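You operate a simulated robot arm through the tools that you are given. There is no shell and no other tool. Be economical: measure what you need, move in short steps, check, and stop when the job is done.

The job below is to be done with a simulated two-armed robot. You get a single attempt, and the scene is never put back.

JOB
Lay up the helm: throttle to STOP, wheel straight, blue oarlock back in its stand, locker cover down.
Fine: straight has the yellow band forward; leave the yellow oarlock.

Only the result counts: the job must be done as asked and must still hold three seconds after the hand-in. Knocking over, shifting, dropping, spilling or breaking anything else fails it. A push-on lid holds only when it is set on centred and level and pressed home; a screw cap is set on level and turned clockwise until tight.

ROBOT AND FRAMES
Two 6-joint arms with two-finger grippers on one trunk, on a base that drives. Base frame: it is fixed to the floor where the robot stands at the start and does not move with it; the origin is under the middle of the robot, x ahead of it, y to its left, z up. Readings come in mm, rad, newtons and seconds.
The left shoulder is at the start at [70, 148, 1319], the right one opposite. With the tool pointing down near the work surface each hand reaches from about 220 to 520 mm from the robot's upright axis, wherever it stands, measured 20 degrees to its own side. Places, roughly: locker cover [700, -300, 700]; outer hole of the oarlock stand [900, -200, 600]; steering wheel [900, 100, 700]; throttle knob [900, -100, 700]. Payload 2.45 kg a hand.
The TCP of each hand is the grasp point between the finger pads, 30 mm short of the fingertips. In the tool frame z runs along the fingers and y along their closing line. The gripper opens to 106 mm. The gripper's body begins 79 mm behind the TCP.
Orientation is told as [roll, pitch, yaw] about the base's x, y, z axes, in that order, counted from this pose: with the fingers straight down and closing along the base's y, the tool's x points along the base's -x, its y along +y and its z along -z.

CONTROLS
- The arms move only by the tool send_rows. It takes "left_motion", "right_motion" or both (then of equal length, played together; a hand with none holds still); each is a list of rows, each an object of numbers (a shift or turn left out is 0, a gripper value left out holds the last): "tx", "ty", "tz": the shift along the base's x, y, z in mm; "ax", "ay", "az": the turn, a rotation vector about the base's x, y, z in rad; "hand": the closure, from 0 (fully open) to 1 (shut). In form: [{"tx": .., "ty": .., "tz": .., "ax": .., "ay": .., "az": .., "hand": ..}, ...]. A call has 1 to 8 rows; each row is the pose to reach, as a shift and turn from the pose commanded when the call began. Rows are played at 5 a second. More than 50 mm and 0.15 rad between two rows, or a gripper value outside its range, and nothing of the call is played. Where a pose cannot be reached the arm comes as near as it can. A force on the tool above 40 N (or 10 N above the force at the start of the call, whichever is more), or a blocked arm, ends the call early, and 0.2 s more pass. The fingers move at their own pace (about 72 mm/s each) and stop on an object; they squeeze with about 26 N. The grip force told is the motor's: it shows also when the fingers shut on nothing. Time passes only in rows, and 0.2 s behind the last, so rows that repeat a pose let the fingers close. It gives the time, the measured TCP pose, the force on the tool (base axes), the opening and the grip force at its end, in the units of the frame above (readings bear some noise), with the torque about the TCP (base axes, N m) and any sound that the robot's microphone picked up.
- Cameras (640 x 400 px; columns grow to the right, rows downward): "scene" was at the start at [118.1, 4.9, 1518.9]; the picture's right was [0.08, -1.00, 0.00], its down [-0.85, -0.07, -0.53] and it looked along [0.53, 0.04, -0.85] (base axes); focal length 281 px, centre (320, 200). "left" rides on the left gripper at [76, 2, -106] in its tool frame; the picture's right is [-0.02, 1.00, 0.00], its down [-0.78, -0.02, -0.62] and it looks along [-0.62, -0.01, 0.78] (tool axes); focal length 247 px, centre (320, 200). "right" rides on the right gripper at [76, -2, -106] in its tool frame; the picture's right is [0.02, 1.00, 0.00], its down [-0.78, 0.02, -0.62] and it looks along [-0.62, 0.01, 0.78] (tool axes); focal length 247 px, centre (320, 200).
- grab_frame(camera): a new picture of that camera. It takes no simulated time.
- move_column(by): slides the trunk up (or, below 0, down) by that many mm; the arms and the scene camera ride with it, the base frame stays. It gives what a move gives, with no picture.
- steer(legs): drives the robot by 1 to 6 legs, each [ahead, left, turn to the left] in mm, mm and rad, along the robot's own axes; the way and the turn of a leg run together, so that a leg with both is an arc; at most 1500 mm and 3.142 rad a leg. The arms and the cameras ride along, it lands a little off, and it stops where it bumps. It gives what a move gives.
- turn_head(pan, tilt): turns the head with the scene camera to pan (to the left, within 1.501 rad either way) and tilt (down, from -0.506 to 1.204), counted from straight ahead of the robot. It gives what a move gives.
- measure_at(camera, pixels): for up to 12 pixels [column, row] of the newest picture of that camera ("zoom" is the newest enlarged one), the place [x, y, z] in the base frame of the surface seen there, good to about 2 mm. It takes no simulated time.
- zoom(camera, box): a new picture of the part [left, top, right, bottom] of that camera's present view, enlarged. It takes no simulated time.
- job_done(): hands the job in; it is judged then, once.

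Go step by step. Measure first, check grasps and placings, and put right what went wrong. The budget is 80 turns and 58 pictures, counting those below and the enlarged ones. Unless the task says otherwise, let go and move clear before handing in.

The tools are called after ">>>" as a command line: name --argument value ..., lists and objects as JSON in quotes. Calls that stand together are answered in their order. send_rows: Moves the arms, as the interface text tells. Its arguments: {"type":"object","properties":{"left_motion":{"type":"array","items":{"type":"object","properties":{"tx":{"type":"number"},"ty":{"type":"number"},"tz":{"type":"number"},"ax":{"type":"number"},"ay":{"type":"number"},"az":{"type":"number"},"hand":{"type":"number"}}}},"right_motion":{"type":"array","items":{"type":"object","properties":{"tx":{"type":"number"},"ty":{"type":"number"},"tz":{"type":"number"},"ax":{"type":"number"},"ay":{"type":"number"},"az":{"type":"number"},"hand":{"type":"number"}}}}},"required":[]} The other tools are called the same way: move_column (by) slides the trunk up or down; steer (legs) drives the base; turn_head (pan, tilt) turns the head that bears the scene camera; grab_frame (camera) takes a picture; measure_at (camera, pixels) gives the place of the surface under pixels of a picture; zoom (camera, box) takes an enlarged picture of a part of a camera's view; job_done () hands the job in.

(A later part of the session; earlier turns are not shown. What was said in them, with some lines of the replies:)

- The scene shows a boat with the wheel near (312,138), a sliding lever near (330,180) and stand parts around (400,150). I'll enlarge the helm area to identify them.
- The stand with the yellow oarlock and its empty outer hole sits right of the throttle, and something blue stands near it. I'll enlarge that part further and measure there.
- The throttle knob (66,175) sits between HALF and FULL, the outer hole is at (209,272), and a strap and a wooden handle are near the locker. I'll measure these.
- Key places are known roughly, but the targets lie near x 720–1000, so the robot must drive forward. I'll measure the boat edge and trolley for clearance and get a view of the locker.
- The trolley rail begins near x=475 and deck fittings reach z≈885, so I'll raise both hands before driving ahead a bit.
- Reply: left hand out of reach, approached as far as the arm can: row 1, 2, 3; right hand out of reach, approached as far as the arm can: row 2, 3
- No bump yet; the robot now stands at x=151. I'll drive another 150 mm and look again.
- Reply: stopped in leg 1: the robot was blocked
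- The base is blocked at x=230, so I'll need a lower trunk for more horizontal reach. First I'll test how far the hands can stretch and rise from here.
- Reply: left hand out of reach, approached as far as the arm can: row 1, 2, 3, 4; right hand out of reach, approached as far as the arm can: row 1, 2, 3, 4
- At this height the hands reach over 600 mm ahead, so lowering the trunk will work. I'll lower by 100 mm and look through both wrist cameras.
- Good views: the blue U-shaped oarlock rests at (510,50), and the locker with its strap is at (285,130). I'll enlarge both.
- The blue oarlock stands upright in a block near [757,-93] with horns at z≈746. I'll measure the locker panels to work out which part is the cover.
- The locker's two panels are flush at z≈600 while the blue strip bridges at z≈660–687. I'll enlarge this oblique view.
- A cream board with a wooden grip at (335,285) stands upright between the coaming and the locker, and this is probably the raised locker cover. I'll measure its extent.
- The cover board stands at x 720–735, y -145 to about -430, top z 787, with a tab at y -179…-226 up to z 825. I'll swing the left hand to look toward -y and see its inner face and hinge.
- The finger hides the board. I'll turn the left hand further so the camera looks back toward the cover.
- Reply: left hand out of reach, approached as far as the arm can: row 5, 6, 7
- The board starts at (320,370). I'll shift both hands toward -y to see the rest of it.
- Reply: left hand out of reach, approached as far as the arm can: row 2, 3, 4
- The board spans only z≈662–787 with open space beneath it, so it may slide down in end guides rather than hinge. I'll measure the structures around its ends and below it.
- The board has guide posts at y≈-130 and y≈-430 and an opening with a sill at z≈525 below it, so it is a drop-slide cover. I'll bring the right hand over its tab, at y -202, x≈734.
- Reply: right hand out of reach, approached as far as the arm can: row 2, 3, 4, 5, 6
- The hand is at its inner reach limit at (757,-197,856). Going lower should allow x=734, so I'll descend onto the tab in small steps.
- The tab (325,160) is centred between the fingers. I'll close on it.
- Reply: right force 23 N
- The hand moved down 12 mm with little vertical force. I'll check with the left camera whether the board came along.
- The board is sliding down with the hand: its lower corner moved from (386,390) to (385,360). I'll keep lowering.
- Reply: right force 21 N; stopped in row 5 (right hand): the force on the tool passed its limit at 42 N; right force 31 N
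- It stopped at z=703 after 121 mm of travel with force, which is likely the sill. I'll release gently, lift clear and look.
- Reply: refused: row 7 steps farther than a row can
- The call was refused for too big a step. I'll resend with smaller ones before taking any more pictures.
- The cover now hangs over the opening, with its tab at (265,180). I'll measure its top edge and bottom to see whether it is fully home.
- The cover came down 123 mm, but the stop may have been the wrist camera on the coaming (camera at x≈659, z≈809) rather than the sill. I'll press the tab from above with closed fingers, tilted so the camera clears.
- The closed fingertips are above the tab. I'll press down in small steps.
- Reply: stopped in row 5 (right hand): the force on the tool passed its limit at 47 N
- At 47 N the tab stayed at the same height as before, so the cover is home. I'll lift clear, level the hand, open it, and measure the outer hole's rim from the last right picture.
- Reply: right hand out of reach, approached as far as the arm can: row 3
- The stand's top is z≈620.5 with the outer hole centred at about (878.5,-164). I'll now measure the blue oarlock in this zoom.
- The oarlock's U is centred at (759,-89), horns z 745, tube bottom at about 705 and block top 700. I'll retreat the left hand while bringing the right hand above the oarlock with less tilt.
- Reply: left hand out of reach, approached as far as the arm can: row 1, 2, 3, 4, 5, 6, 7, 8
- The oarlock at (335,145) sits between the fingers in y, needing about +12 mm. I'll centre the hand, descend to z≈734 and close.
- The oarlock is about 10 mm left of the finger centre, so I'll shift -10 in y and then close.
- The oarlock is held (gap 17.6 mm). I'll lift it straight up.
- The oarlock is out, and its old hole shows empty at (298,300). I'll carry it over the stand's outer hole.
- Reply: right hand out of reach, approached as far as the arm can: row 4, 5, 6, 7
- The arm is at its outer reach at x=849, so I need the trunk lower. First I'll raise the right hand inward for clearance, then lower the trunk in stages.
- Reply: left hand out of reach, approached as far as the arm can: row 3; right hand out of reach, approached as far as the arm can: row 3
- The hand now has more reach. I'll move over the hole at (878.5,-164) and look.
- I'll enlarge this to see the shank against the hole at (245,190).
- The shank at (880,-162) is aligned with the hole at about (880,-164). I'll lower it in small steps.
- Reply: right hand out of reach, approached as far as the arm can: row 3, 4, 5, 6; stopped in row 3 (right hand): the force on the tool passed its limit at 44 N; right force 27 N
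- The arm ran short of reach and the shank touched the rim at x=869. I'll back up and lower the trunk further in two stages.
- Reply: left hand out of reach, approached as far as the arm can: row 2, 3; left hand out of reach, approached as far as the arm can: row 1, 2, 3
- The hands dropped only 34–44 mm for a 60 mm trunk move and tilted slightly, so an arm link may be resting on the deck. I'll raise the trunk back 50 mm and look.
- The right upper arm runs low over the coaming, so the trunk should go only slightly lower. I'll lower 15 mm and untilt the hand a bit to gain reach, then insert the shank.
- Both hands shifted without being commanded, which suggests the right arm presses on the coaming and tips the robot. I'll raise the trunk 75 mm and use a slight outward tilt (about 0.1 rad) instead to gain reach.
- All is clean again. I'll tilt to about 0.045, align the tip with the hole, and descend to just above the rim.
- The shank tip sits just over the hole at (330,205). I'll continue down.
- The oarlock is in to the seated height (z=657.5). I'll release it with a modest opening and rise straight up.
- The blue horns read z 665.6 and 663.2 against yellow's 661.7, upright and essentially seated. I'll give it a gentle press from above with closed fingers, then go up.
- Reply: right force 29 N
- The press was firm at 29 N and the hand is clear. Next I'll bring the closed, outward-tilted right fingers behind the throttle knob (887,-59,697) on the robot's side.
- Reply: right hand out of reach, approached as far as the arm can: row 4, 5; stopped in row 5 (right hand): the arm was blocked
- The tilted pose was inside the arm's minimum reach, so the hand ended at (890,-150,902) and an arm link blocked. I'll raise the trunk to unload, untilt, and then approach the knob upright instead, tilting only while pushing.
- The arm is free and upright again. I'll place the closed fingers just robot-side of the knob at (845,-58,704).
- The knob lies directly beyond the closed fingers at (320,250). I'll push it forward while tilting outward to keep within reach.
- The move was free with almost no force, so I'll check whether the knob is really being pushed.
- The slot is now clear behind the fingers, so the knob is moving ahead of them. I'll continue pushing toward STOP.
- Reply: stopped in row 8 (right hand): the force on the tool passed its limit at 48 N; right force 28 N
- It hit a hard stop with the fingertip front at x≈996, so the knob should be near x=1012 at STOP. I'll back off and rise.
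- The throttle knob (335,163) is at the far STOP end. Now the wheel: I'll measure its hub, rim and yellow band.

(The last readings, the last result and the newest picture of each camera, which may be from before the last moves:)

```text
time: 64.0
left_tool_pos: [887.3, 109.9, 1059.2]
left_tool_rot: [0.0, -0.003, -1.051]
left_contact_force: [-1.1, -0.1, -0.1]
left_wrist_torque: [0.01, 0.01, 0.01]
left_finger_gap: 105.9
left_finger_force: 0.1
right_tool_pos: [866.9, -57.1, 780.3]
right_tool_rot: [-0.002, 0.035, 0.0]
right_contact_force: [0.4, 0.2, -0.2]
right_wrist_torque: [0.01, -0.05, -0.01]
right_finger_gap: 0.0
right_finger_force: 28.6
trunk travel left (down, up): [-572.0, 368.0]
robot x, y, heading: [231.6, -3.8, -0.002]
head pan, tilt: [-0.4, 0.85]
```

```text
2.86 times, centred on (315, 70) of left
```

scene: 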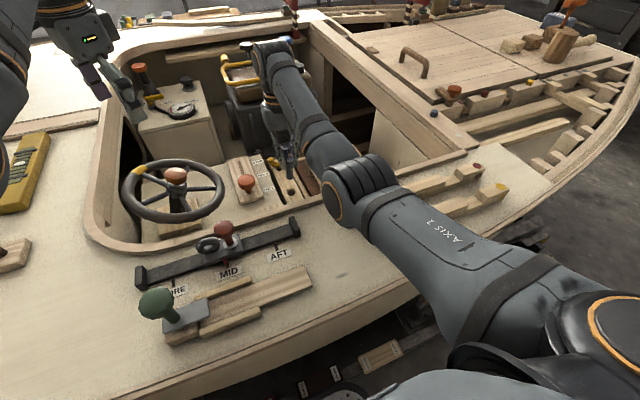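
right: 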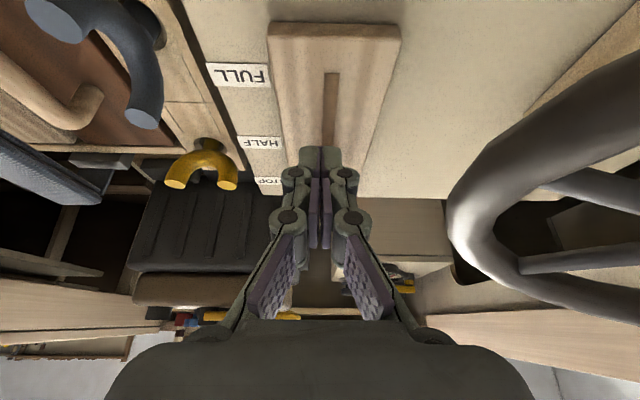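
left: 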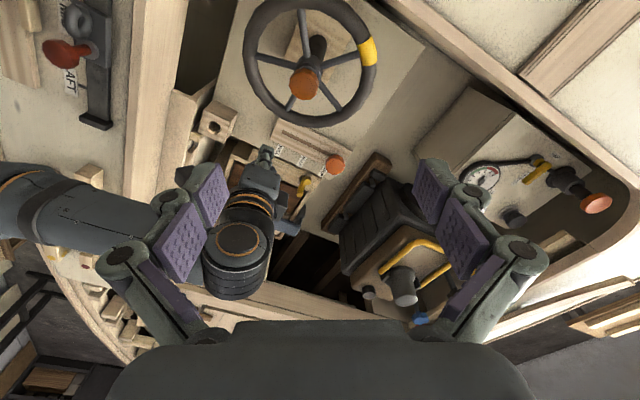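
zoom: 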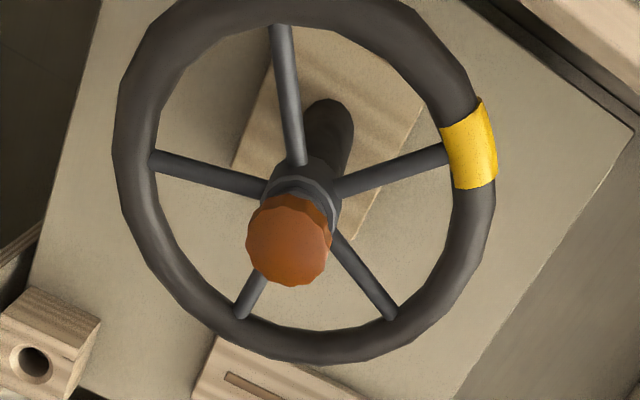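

Wheel: centre ≈(874,94,756), radius ≈91.5, plane rising toward +y by about 18°, and the band at (936,163) needs about 0.72 rad CCW to point forward (+y). I'll move the right hand aside and bring the left hand above the rim's near side at (788,125).

>>> send_rows --left_motion '[{"tx": -12, "ty": 2, "tz": -28, "az": -0.11}, {"tx": -24, "ty": 4, "tz": -56, "az": -0.22}, {"tx": -37, "ty": 6, "tz": -85, "az": -0.33}, {"tx": -50, "ty": 8, "tz": -115, "az": -0.44}, {"tx": -62, "ty": 10, "tz": -145, "az": -0.55}, {"tx": -75, "ty": 12, "tz": -175, "az": -0.66, "hand": 0.5}, {"tx": -87, "ty": 14, "tz": -203, "az": -0.77}, {"tx": -99, "ty": 15, "tz": -229, "az": -0.88}]' --right_motion '[{"ty": -15, "tz": 5}, {"ty": -30, "tz": 10}, {"ty": -45, "tz": 15}, {"ty": -60, "tz": 20}, {"ty": -75, "tz": 20}, {"ty": -90, "tz": 20}, {"ty": -105, "tz": 20}, {"ty": -120, "tz": 20}]'

```text
time: 65.8
left_tool_pos: [906.6, 105.4, 817.0]
left_tool_rot: [-0.004, -0.004, -1.931]
left_contact_force: [0.5, 0.5, 0.2]
left_wrist_torque: [-0.03, 0.05, 0.02]
left_finger_gap: 53.0
left_finger_force: 0.1
left hand out of reach, approached as far as the arm can: row 1, 2, 3, 4, 5, 6, 7, 8
right_tool_pos: [867.2, -175.6, 800.6]
right_tool_rot: [-0.002, 0.035, 0.002]
right_contact_force: [0.5, 0.2, 0.4]
right_wrist_torque: [0.06, -0.01, 0.02]
right_finger_gap: 0.1
right_finger_force: 28.4
trunk travel left (down, up): [-572.0, 368.0]
robot x, y, heading: [234.4, -4.1, -0.003]
head pan, tilt: [-0.4, 0.85]
```

The left hand slid out to (906,105,817) instead of following, likely because of the minimum-reach shell at the high start. From this lower pose I'll rise slightly and then move in -x toward the near rim.

>>> send_rows --left_motion '[{"tz": 15}, {"tz": 22, "tx": -20}, {"tz": 22, "tx": -45, "ty": 6}, {"tz": 22, "tx": -70, "ty": 12}, {"tz": 20, "tx": -95, "ty": 18}, {"tz": 15, "tx": -118, "ty": 20}, {"tz": 15, "tx": -118, "ty": 20}]'

```text
time: 67.4
left_tool_pos: [908.4, 102.6, 827.7]
left_tool_rot: [-0.002, -0.004, -1.931]
left_contact_force: [0.2, 0.0, 0.0]
left_wrist_torque: [0.02, -0.01, 0.02]
left_finger_gap: 52.7
left_finger_force: 0.0
left hand out of reach, approached as far as the arm can: row 2, 3, 4, 5, 6, 7
right_tool_pos: [866.4, -175.8, 801.3]
right_tool_rot: [-0.005, 0.035, -0.001]
right_contact_force: [0.1, -0.4, -0.2]
right_wrist_torque: [0.01, 0.04, -0.03]
right_finger_gap: 0.0
right_finger_force: 28.9
trunk travel left (down, up): [-572.0, 368.0]
robot x, y, heading: [231.8, -0.7, -0.003]
head pan, tilt: [-0.4, 0.85]
```

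The rotated wrist makes the minimum reach larger at this trunk height. I'll raise the trunk 200 mm, which opens up the near rim, and then descend to it.

>>> move_column --by 200

>>> send_rows --left_motion '[{"tz": -30}, {"tz": -60, "tx": -10}, {"tz": -90, "tx": -30, "ty": 5}, {"tz": -120, "tx": -55, "ty": 10}, {"tz": -150, "tx": -80, "ty": 15}, {"tz": -175, "tx": -105, "ty": 20}, {"tz": -195, "tx": -120, "ty": 22}, {"tz": -205, "tx": -120, "ty": 22}]'

```text
time: 69.6
left_tool_pos: [907.9, 102.5, 1028.0]
left_tool_rot: [0.0, -0.002, -1.93]
left_contact_force: [-0.1, -0.4, -0.7]
left_wrist_torque: [-0.05, 0.01, 0.0]
left_finger_gap: 52.8
left_finger_force: 0.1
right_tool_pos: [867.7, -174.9, 1002.5]
right_tool_rot: [-0.004, 0.036, 0.0]
right_contact_force: [-0.2, -0.1, -0.6]
right_wrist_torque: [0.0, 0.01, -0.01]
right_finger_gap: 0.0
right_finger_force: 28.6
trunk travel left (down, up): [-772.0, 168.0]
robot x, y, heading: [232.0, -6.2, -0.003]
head pan, tilt: [-0.4, 0.85]
```

```text
time: 71.4
left_tool_pos: [788.1, 125.1, 824.7]
left_tool_rot: [-0.001, -0.003, -1.93]
left_contact_force: [0.9, -0.7, -0.3]
left_wrist_torque: [-0.02, 0.03, -0.01]
left_finger_gap: 53.2
left_finger_force: 0.1
left hand out of reach, approached as far as the arm can: row 1
right_tool_pos: [867.2, -176.7, 1001.7]
right_tool_rot: [-0.002, 0.034, 0.001]
right_contact_force: [-0.3, 0.5, -0.2]
right_wrist_torque: [-0.02, 0.01, 0.04]
right_finger_gap: 0.2
right_finger_force: 28.0
trunk travel left (down, up): [-772.0, 168.0]
robot x, y, heading: [226.1, 1.5, -0.003]
head pan, tilt: [-0.4, 0.85]
```

The left hand is now at (788,125,825), above the rim. I'll take one picture to confirm alignment before descending.

>>> grab_frame --camera "left"

```text
4 pictures are left
```

left: 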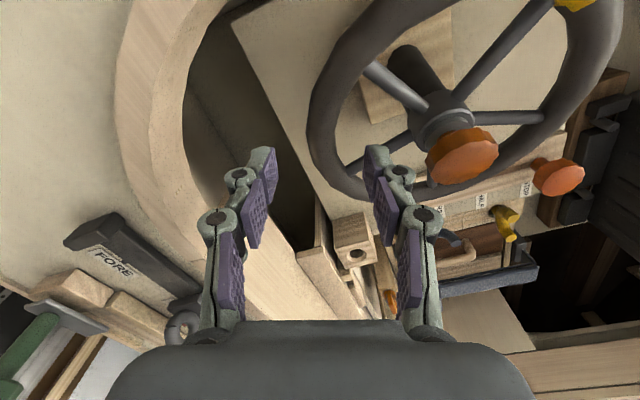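

The rim at (320,130) lies in line between the fingers. I'll verify with measurements, then descend.

>>> measure_at --camera "left" --pixels '[[320, 110], [335, 65], [322, 150], [350, 185], [375, 30], [575, 3], [610, 30], [545, 140], [460, 160], [570, 90]]'

```text
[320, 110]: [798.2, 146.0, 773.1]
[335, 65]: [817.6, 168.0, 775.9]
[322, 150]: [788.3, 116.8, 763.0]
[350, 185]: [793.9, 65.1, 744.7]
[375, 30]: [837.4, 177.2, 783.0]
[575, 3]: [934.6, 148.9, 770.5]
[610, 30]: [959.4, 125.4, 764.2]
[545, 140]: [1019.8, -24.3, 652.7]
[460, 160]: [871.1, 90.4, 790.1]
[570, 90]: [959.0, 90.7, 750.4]
```

The rim at y=125 is at x≈790, as planned. I'll descend onto it and close.

>>> send_rows --left_motion '[{"tz": -22, "tx": 1}, {"tz": -45, "tx": 1}, {"tz": -68, "tx": 1}, {"tz": -68, "tx": 1, "hand": 1}, {"tz": -68, "tx": 1}, {"tz": -68, "tx": 1}, {"tz": -68, "tx": 1}]'

```text
time: 73.0
left_tool_pos: [789.4, 126.2, 755.1]
left_tool_rot: [-0.002, -0.002, -1.93]
left_contact_force: [4.3, 0.3, -0.9]
left_wrist_torque: [-0.02, -0.09, 0.11]
left_finger_gap: 21.9
left_finger_force: 44.9
right_tool_pos: [867.7, -175.6, 1000.8]
right_tool_rot: [-0.003, 0.036, 0.002]
right_contact_force: [0.6, 0.5, -0.5]
right_wrist_torque: [0.01, 0.01, -0.02]
right_finger_gap: 0.0
right_finger_force: 28.3
trunk travel left (down, up): [-772.0, 168.0]
robot x, y, heading: [228.7, -7.2, 0.0]
head pan, tilt: [-0.4, 0.85]
```

The rim is gripped (gap 21.9 mm). I'll turn it counter-clockwise along the tilted arc.

>>> send_rows --left_motion '[{"tx": -3.2, "ty": -9.9, "tz": -3.2, "ay": -0.037, "az": 0.114}, {"tx": -5.1, "ty": -20.1, "tz": -6.5, "ay": -0.073, "az": 0.228}, {"tx": -5.8, "ty": -30.5, "tz": -9.8, "ay": -0.11, "az": 0.343}, {"tx": -5.1, "ty": -40.9, "tz": -13.1, "ay": -0.146, "az": 0.457}, {"tx": -3.2, "ty": -51.1, "tz": -16.4, "ay": -0.183, "az": 0.571}, {"tx": 0, "ty": -61, "tz": -19.6, "ay": -0.22, "az": 0.685}, {"tx": 0, "ty": -61, "tz": -19.6, "ay": -0.22, "az": 0.685}]'

>>> turn_head --pan 0.0 --tilt 0.85

>>> zoom --camera "scene" --box '[200, 120, 440, 270]'

```text
time: 74.2
left_tool_pos: [783.9, 96.1, 738.3]
left_tool_rot: [0.175, 0.045, -1.346]
left_contact_force: [-26.9, -20.9, 4.6]
left_wrist_torque: [0.09, 0.28, -1.42]
left_finger_gap: 28.1
left_finger_force: 45.0
right_tool_pos: [862.8, -181.6, 1003.7]
right_tool_rot: [0.0, 0.032, -0.005]
right_contact_force: [0.9, -0.1, 0.1]
right_wrist_torque: [0.01, 0.02, 0.01]
right_finger_gap: 0.0
right_finger_force: 28.8
trunk travel left (down, up): [-772.0, 168.0]
robot x, y, heading: [228.6, -6.5, -0.004]
head pan, tilt: [-0.4, 0.85]
stopped in row 6 (left hand): the force on the tool passed its limit at 54 N (the readings are from after the stop); the commanded pose is now the measured one
```

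```text
time: 75.1
left_tool_pos: [785.8, 98.6, 736.5]
left_tool_rot: [0.178, 0.045, -1.343]
left_contact_force: [-28.2, -18.1, -8.0]
left_wrist_torque: [0.01, 0.28, -1.73]
left_finger_gap: 28.2
left_finger_force: 44.8
right_tool_pos: [863.0, -179.7, 1003.1]
right_tool_rot: [0.002, 0.033, -0.001]
right_contact_force: [-0.2, -0.9, 0.9]
right_wrist_torque: [0.01, 0.0, 0.0]
right_finger_gap: 0.0
right_finger_force: 29.2
trunk travel left (down, up): [-772.0, 168.0]
robot x, y, heading: [229.3, -1.4, -0.006]
head pan, tilt: [0.0, 0.85]
```

```text
2.67 times, centred on (320, 195) of scene
```

zoom: 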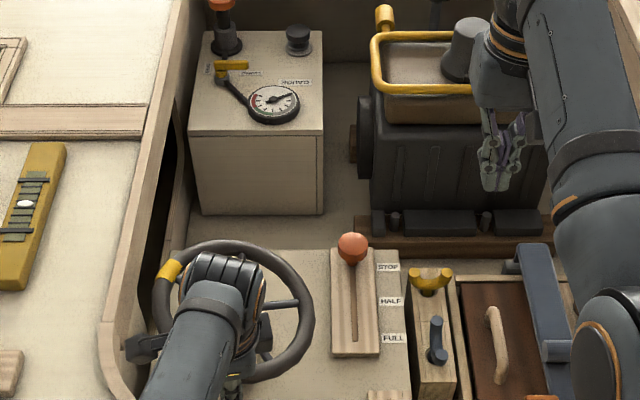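

The move stopped partway at 54 N; the band is now at (170,270). I'll measure how far the wheel turned.

>>> measure_at --camera "zoom" --pixels '[[170, 270], [173, 265], [166, 277], [180, 258], [162, 290], [310, 305], [230, 245], [290, 360], [352, 245], [437, 325], [437, 355]]'

```text
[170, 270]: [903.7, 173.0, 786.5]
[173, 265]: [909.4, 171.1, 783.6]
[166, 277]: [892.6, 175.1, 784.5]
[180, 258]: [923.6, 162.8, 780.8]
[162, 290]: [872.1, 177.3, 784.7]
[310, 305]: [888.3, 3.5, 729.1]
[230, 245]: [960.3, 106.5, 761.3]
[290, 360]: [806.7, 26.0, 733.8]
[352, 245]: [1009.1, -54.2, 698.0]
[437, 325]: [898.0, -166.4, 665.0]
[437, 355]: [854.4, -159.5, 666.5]
```

The wheel turned about 0.37 rad and 0.35 rad remains; the hand's twist built up the force, probably from going too fast. I'll open, realign the fingers radially on the rim and grip again.

>>> send_rows --left_motion '[{"hand": 0.5}, {"hand": 0.5}, {"ay": 0.06, "az": -0.12, "ty": 3, "tz": 5}, {"ay": 0.12, "az": -0.25, "ty": 6, "tz": 11, "tx": -1}, {"ay": 0.18, "az": -0.38, "ty": 9, "tz": 16, "tx": -1}, {"ay": 0.18, "az": -0.38, "ty": 9, "tz": 16, "tx": -1}]'

```text
time: 76.5
left_tool_pos: [788.6, 106.7, 753.2]
left_tool_rot: [0.0, 0.044, -1.735]
left_contact_force: [0.4, 0.9, -0.2]
left_wrist_torque: [0.0, -0.01, 0.02]
left_finger_gap: 53.2
left_finger_force: 0.0
right_tool_pos: [865.2, -177.7, 1001.8]
right_tool_rot: [-0.003, 0.035, -0.001]
right_contact_force: [0.3, 0.2, 0.4]
right_wrist_torque: [0.01, -0.01, 0.03]
right_finger_gap: 0.2
right_finger_force: 28.2
trunk travel left (down, up): [-772.0, 168.0]
robot x, y, heading: [227.8, -7.1, 0.001]
head pan, tilt: [0.0, 0.85]
```

The hand is aligned and free of load. I'll close and turn slowly this time.

>>> send_rows --left_motion '[{"tx": -3}, {"tx": -3, "hand": 1}, {"tx": -3}, {"tx": -3}, {"tx": -3}]'

>>> send_rows --left_motion '[{"tx": -0.4, "ty": -2.5, "tz": -0.8, "ay": -0.009, "az": 0.029}, {"tx": -0.7, "ty": -5.1, "tz": -1.6, "ay": -0.018, "az": 0.057}, {"tx": -0.9, "ty": -7.8, "tz": -2.5, "ay": -0.027, "az": 0.086}, {"tx": -1, "ty": -10.4, "tz": -3.3, "ay": -0.037, "az": 0.114}, {"tx": -1.1, "ty": -13, "tz": -4.2, "ay": -0.046, "az": 0.143}, {"tx": -1, "ty": -15.6, "tz": -5, "ay": -0.055, "az": 0.171}, {"tx": -0.8, "ty": -18.2, "tz": -5.8, "ay": -0.064, "az": 0.2}, {"tx": -0.6, "ty": -20.7, "tz": -6.6, "ay": -0.073, "az": 0.228}]'

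```text
time: 77.7
left_tool_pos: [784.8, 106.5, 753.7]
left_tool_rot: [0.0, 0.043, -1.733]
left_contact_force: [-1.5, 0.4, 0.7]
left_wrist_torque: [0.03, -0.02, 0.11]
left_finger_gap: 21.3
left_finger_force: 45.0
right_tool_pos: [866.3, -176.2, 1002.6]
right_tool_rot: [-0.004, 0.033, -0.002]
right_contact_force: [0.5, 0.0, -0.5]
right_wrist_torque: [0.05, 0.0, 0.01]
right_finger_gap: 0.0
right_finger_force: 28.3
trunk travel left (down, up): [-772.0, 168.0]
robot x, y, heading: [229.1, -9.2, 0.001]
head pan, tilt: [0.0, 0.85]
```

```text
time: 79.5
left_tool_pos: [783.6, 86.4, 747.6]
left_tool_rot: [0.073, 0.048, -1.501]
left_contact_force: [3.2, 3.6, 3.8]
left_wrist_torque: [0.5, 0.01, 0.27]
left_finger_gap: 21.7
left_finger_force: 44.3
right_tool_pos: [865.3, -177.1, 1001.8]
right_tool_rot: [-0.005, 0.035, -0.002]
right_contact_force: [-0.1, 0.7, 0.0]
right_wrist_torque: [0.03, -0.03, 0.06]
right_finger_gap: 0.0
right_finger_force: 29.0
trunk travel left (down, up): [-772.0, 168.0]
robot x, y, heading: [227.7, -2.3, -0.005]
head pan, tilt: [0.0, 0.85]
```

Smooth now with low force. I'll turn the remaining 0.11 rad and then look.

>>> send_rows --left_motion '[{"tx": 0.3, "ty": -2.4, "tz": -0.8, "ay": -0.009, "az": 0.027}, {"tx": 0.6, "ty": -4.8, "tz": -1.5, "ay": -0.017, "az": 0.053}, {"tx": 1, "ty": -7.1, "tz": -2.3, "ay": -0.025, "az": 0.079}, {"tx": 1.4, "ty": -9.4, "tz": -3, "ay": -0.034, "az": 0.105}, {"tx": 1.4, "ty": -9.4, "tz": -3, "ay": -0.034, "az": 0.105}]'

>>> zoom --camera "scene" --box '[230, 190, 350, 265]'

```text
time: 80.7
left_tool_pos: [785.6, 77.8, 743.9]
left_tool_rot: [0.105, 0.046, -1.392]
left_contact_force: [-4.7, -15.1, 6.0]
left_wrist_torque: [-1.1, 0.11, -0.76]
left_finger_gap: 21.5
left_finger_force: 45.0
right_tool_pos: [864.9, -179.9, 1001.5]
right_tool_rot: [-0.002, 0.033, -0.001]
right_contact_force: [0.5, -0.6, -1.1]
right_wrist_torque: [-0.01, -0.01, -0.02]
right_finger_gap: 0.0
right_finger_force: 28.6
trunk travel left (down, up): [-772.0, 168.0]
robot x, y, heading: [229.7, -3.2, 0.001]
head pan, tilt: [0.0, 0.85]
```

```text
5.33 times, centred on (290, 228) of scene
```

zoom: 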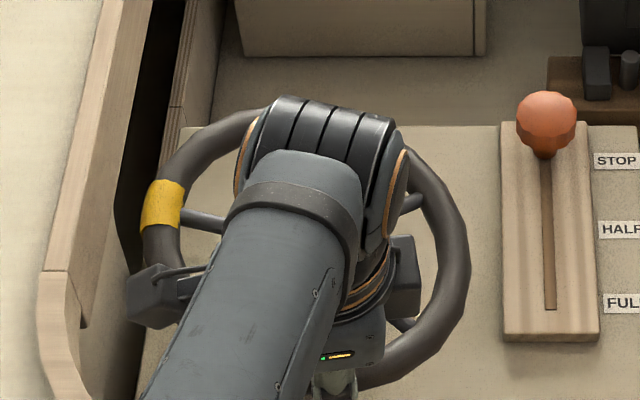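

The band is now at (162,204). I'll measure its ends and centre, and the wheel rim for the axis.

>>> measure_at --camera "zoom" --pixels '[[162, 204], [166, 183], [160, 225], [152, 204], [172, 204], [205, 222], [240, 125], [455, 250], [400, 370], [437, 200], [190, 150], [163, 245]]'

```text
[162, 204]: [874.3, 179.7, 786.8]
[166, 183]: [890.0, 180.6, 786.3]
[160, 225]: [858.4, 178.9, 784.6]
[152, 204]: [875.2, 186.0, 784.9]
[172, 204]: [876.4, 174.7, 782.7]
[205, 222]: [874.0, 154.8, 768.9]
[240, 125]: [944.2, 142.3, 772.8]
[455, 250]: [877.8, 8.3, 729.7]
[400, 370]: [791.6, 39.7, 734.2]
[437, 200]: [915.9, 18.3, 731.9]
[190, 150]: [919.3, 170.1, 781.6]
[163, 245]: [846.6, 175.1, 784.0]
```

The band is centred at x=874.2, exactly forward of the wheel centre (x≈874), and its spoke points along +y. I'll release and lift clear.

>>> send_rows --left_motion '[{"hand": 0.75}, {"hand": 0.5}, {"hand": 0.5}, {"tz": 20}, {"tz": 45}, {"tz": 70}]'

>>> zoom --camera "scene" --box '[230, 190, 350, 265]'

>>> measure_at --camera "zoom" --pixels '[[162, 204], [166, 183], [160, 225], [205, 222], [240, 125]]'

```text
time: 82.3
left_tool_pos: [807.0, 122.8, 825.8]
left_tool_rot: [0.158, 0.096, -1.359]
left_contact_force: [0.6, 0.5, -0.1]
left_wrist_torque: [0.03, 0.0, -0.01]
left_finger_gap: 53.0
left_finger_force: 0.1
right_tool_pos: [865.5, -177.8, 1001.8]
right_tool_rot: [-0.003, 0.033, 0.002]
right_contact_force: [0.2, -0.3, -0.2]
right_wrist_torque: [0.02, 0.01, 0.0]
right_finger_gap: 0.0
right_finger_force: 28.3
trunk travel left (down, up): [-772.0, 168.0]
robot x, y, heading: [226.9, -3.0, -0.006]
head pan, tilt: [0.0, 0.85]
stopped in row 6 (left hand): the arm was blocked; the commanded pose is now the measured one
```

```text
5.33 times, centred on (290, 228) of scene
```

zoom: 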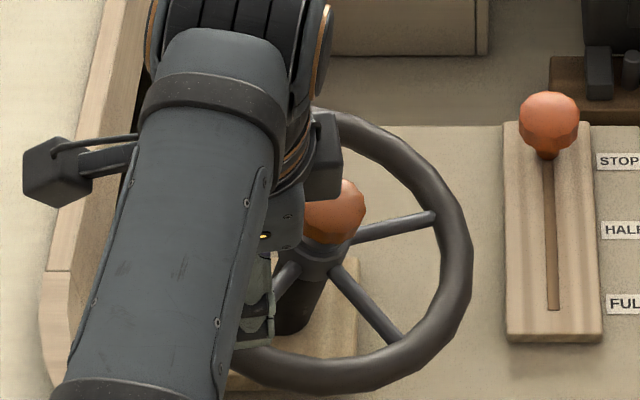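

```text
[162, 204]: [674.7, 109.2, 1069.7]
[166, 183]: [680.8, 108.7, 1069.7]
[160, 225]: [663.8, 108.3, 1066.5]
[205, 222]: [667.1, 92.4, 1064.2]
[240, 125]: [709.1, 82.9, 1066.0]
```

The lift slid sideways along the reach limit, so I must check that the wheel didn't move. The visible spokes (430,218) and (395,330) give its angle by measurement.

>>> measure_at --camera "zoom" --pixels '[[428, 218], [400, 225], [375, 232], [395, 330], [375, 308], [355, 285], [288, 275], [280, 285], [460, 240], [390, 140], [300, 380], [549, 110]]'

```text
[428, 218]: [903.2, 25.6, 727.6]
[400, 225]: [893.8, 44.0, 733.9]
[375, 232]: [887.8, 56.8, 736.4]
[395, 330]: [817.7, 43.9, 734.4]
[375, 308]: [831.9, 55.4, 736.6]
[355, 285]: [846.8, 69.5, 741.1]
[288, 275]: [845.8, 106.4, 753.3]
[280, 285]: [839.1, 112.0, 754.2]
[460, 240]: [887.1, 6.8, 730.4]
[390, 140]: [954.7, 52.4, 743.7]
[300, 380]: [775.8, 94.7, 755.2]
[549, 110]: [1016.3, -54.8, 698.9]
```

The spokes now sit at about -65°, 223° and 151°, so the sideways slip turned the wheel back about 0.19 rad. I'll raise the trunk a little for reach, realign between the spokes, regrip, turn 0.19 rad, and this time leave by raising the trunk straight up.

>>> move_column --by 40

>>> send_rows --left_motion '[{"tx": -5, "ty": -1, "tz": -10, "ax": -0.03, "ay": 0.033, "az": -0.122}, {"tx": -10, "ty": -2, "tz": -20, "ax": -0.06, "ay": 0.067, "az": -0.245}, {"tx": -15, "ty": -4, "tz": -28, "ax": -0.09, "ay": 0.1, "az": -0.367}, {"tx": -20, "ty": -5, "tz": -36, "ax": -0.12, "ay": 0.134, "az": -0.49}, {"tx": -20, "ty": -5, "tz": -40, "ax": -0.12, "ay": 0.134, "az": -0.49}]'

```text
time: 83.1
left_tool_pos: [805.3, 123.7, 865.4]
left_tool_rot: [0.155, 0.099, -1.362]
left_contact_force: [-0.3, -0.2, -0.2]
left_wrist_torque: [0.0, -0.01, 0.01]
left_finger_gap: 53.2
left_finger_force: 0.1
right_tool_pos: [865.4, -177.1, 1043.1]
right_tool_rot: [-0.005, 0.033, -0.001]
right_contact_force: [0.1, 0.0, 0.2]
right_wrist_torque: [0.01, 0.0, 0.02]
right_finger_gap: 0.0
right_finger_force: 29.0
trunk travel left (down, up): [-812.0, 128.0]
robot x, y, heading: [228.7, -1.5, 0.0]
head pan, tilt: [0.0, 0.85]
```

```text
time: 84.3
left_tool_pos: [786.2, 113.3, 825.9]
left_tool_rot: [0.026, -0.03, -1.861]
left_contact_force: [-0.2, 0.4, -0.2]
left_wrist_torque: [0.0, 0.02, -0.03]
left_finger_gap: 52.7
left_finger_force: 0.0
right_tool_pos: [865.6, -178.2, 1041.0]
right_tool_rot: [-0.004, 0.036, -0.002]
right_contact_force: [0.1, -1.0, -0.2]
right_wrist_torque: [0.0, 0.0, 0.0]
right_finger_gap: 0.0
right_finger_force: 28.7
trunk travel left (down, up): [-812.0, 128.0]
robot x, y, heading: [229.0, -6.4, -0.001]
head pan, tilt: [0.0, 0.85]
```

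Aligned. I'll descend onto the rim at y≈110, midway clear of the spokes, and close.

>>> send_rows --left_motion '[{"tx": -1, "ty": -3, "tz": -20}, {"tx": -1, "ty": -3, "tz": -45}, {"tx": -1, "ty": -3, "tz": -72}, {"tx": -1, "ty": -3, "tz": -72, "hand": 1}, {"tx": -1, "ty": -3, "tz": -72}, {"tx": -1, "ty": -3, "tz": -72}, {"tx": -1, "ty": -3, "tz": -72}]'

```text
time: 85.9
left_tool_pos: [785.5, 109.8, 753.8]
left_tool_rot: [0.03, -0.03, -1.858]
left_contact_force: [15.5, 1.0, 5.7]
left_wrist_torque: [-0.19, -0.37, 0.69]
left_finger_gap: 23.5
left_finger_force: 44.8
right_tool_pos: [868.0, -177.1, 1042.0]
right_tool_rot: [-0.003, 0.036, -0.001]
right_contact_force: [0.7, -0.4, 0.7]
right_wrist_torque: [0.02, 0.01, 0.01]
right_finger_gap: 0.0
right_finger_force: 29.0
trunk travel left (down, up): [-812.0, 128.0]
robot x, y, heading: [228.9, -2.7, 0.004]
head pan, tilt: [0.0, 0.85]
```

Gripped. I'll turn slowly by 0.19 rad.

>>> send_rows --left_motion '[{"tx": 0.2, "ty": -2.8, "tz": -0.9, "ay": -0.01, "az": 0.033}, {"tx": 0, "ty": -5.5, "tz": -1.7, "ay": -0.02, "az": 0.066}, {"tx": -0.2, "ty": -8.2, "tz": -2.6, "ay": -0.03, "az": 0.099}, {"tx": -0.4, "ty": -11, "tz": -3.5, "ay": -0.04, "az": 0.13}, {"tx": -0.6, "ty": -13.7, "tz": -4.3, "ay": -0.05, "az": 0.16}, {"tx": -0.6, "ty": -16.4, "tz": -5.2, "ay": -0.058, "az": 0.19}, {"tx": -0.6, "ty": -16.4, "tz": -5.2, "ay": -0.058, "az": 0.19}]'

```text
time: 87.5
left_tool_pos: [783.5, 94.7, 749.4]
left_tool_rot: [0.086, -0.019, -1.668]
left_contact_force: [11.1, 3.4, 13.7]
left_wrist_torque: [-0.15, -0.42, 0.78]
left_finger_gap: 23.5
left_finger_force: 44.6
right_tool_pos: [865.3, -176.8, 1042.9]
right_tool_rot: [-0.003, 0.033, -0.002]
right_contact_force: [-0.5, -0.4, 0.8]
right_wrist_torque: [-0.01, 0.01, -0.01]
right_finger_gap: 0.1
right_finger_force: 28.5
trunk travel left (down, up): [-812.0, 128.0]
robot x, y, heading: [229.9, -3.2, -0.002]
head pan, tilt: [0.0, 0.85]
```

Forces are mild. I'll release, rise straight up with the trunk, and move the left hand aside.

>>> send_rows --left_motion '[{"hand": 0.75}, {"hand": 0.5}, {"hand": 0.5}, {"hand": 0.4}]'

>>> move_column --by 125

>>> send_rows --left_motion '[{"ty": 30, "tz": 10}, {"ty": 70, "tz": 20}, {"ty": 110, "tz": 30}, {"ty": 150, "tz": 40}, {"ty": 190, "tz": 50}, {"ty": 230, "tz": 55}, {"ty": 270, "tz": 60}]'

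```text
time: 88.5
left_tool_pos: [783.0, 94.6, 748.6]
left_tool_rot: [0.082, -0.019, -1.67]
left_contact_force: [0.1, -0.3, 1.2]
left_wrist_torque: [0.01, -0.01, -0.02]
left_finger_gap: 63.6
left_finger_force: 0.1
right_tool_pos: [865.5, -175.8, 1041.9]
right_tool_rot: [-0.003, 0.032, -0.003]
right_contact_force: [-0.3, 0.0, -1.1]
right_wrist_torque: [-0.03, -0.01, 0.02]
right_finger_gap: 0.0
right_finger_force: 28.6
trunk travel left (down, up): [-812.0, 128.0]
robot x, y, heading: [225.4, -4.1, -0.003]
head pan, tilt: [0.0, 0.85]
```

```text
time: 90.0
left_tool_pos: [783.2, 92.9, 873.2]
left_tool_rot: [0.083, -0.019, -1.669]
left_contact_force: [-0.2, 0.4, 0.6]
left_wrist_torque: [-0.01, 0.02, 0.01]
left_finger_gap: 63.6
left_finger_force: 0.0
right_tool_pos: [866.3, -177.4, 1166.5]
right_tool_rot: [-0.004, 0.034, -0.003]
right_contact_force: [-0.7, 0.2, 0.5]
right_wrist_torque: [-0.02, -0.02, 0.01]
right_finger_gap: 0.0
right_finger_force: 28.1
trunk travel left (down, up): [-937.0, 3.0]
robot x, y, heading: [227.5, -2.2, -0.003]
head pan, tilt: [0.0, 0.85]
```

```text
time: 91.7
left_tool_pos: [781.3, 363.9, 932.6]
left_tool_rot: [0.084, -0.021, -1.669]
left_contact_force: [-0.9, 0.2, 0.1]
left_wrist_torque: [-0.02, -0.02, -0.02]
left_finger_gap: 63.7
left_finger_force: 0.1
right_tool_pos: [866.1, -175.9, 1167.9]
right_tool_rot: [-0.004, 0.034, -0.001]
right_contact_force: [0.8, 0.4, 0.4]
right_wrist_torque: [0.01, 0.01, -0.02]
right_finger_gap: 0.0
right_finger_force: 28.4
trunk travel left (down, up): [-937.0, 3.0]
robot x, y, heading: [227.7, -2.2, -0.0]
head pan, tilt: [0.0, 0.85]
```

The left hand left cleanly. I'll use the last picture for a final view of the wheel, throttle, stand and cover.

>>> zoom --camera "scene" --box '[240, 175, 440, 300]'

```text
3.20 times, centred on (340, 238) of scene
5 turns are left
```

zoom: 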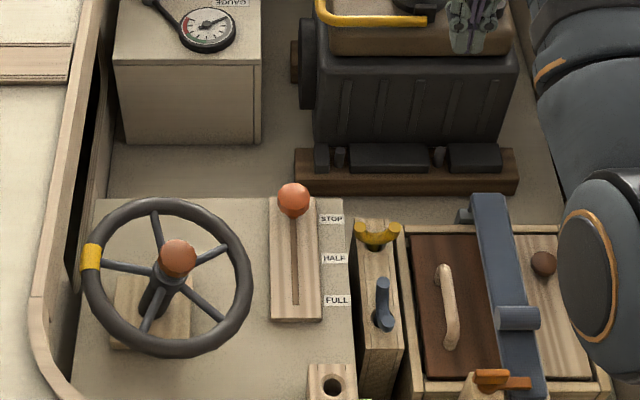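

All items look right: knob at STOP (293,198), blue oarlock seated (382,300), band at (91,257). I'll measure the band for the exact angle.

>>> measure_at --camera "zoom" --pixels '[[91, 257], [93, 246], [90, 267], [120, 265], [135, 268], [210, 252], [205, 307], [157, 230], [147, 325], [178, 255], [385, 285], [383, 322]]'

```text
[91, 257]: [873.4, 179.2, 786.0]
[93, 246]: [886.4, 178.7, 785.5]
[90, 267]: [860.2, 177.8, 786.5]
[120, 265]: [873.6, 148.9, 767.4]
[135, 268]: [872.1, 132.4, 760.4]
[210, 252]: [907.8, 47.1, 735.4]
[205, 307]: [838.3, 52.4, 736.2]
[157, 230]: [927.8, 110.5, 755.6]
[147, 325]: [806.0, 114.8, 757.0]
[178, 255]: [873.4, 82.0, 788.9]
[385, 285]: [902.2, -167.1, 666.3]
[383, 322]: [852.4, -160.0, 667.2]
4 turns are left
```

The band's centre measures x=873.4 against the hub's 873.4, so it points straight forward. Throttle, oarlock and cover are in place and both hands are clear, so I'm handing in.

>>> job_done

```text
The job is handed in.
```

I handed the job in with all four parts of the helm laid up:
- **Throttle:** pushed to the hard stop at STOP.
- **Wheel:** straight, with the yellow band pointing forward.
- **Blue oarlock:** upright in the outer hole of its stand; the yellow one was left alone.
- **Locker cover:** slid down until it would go no further.
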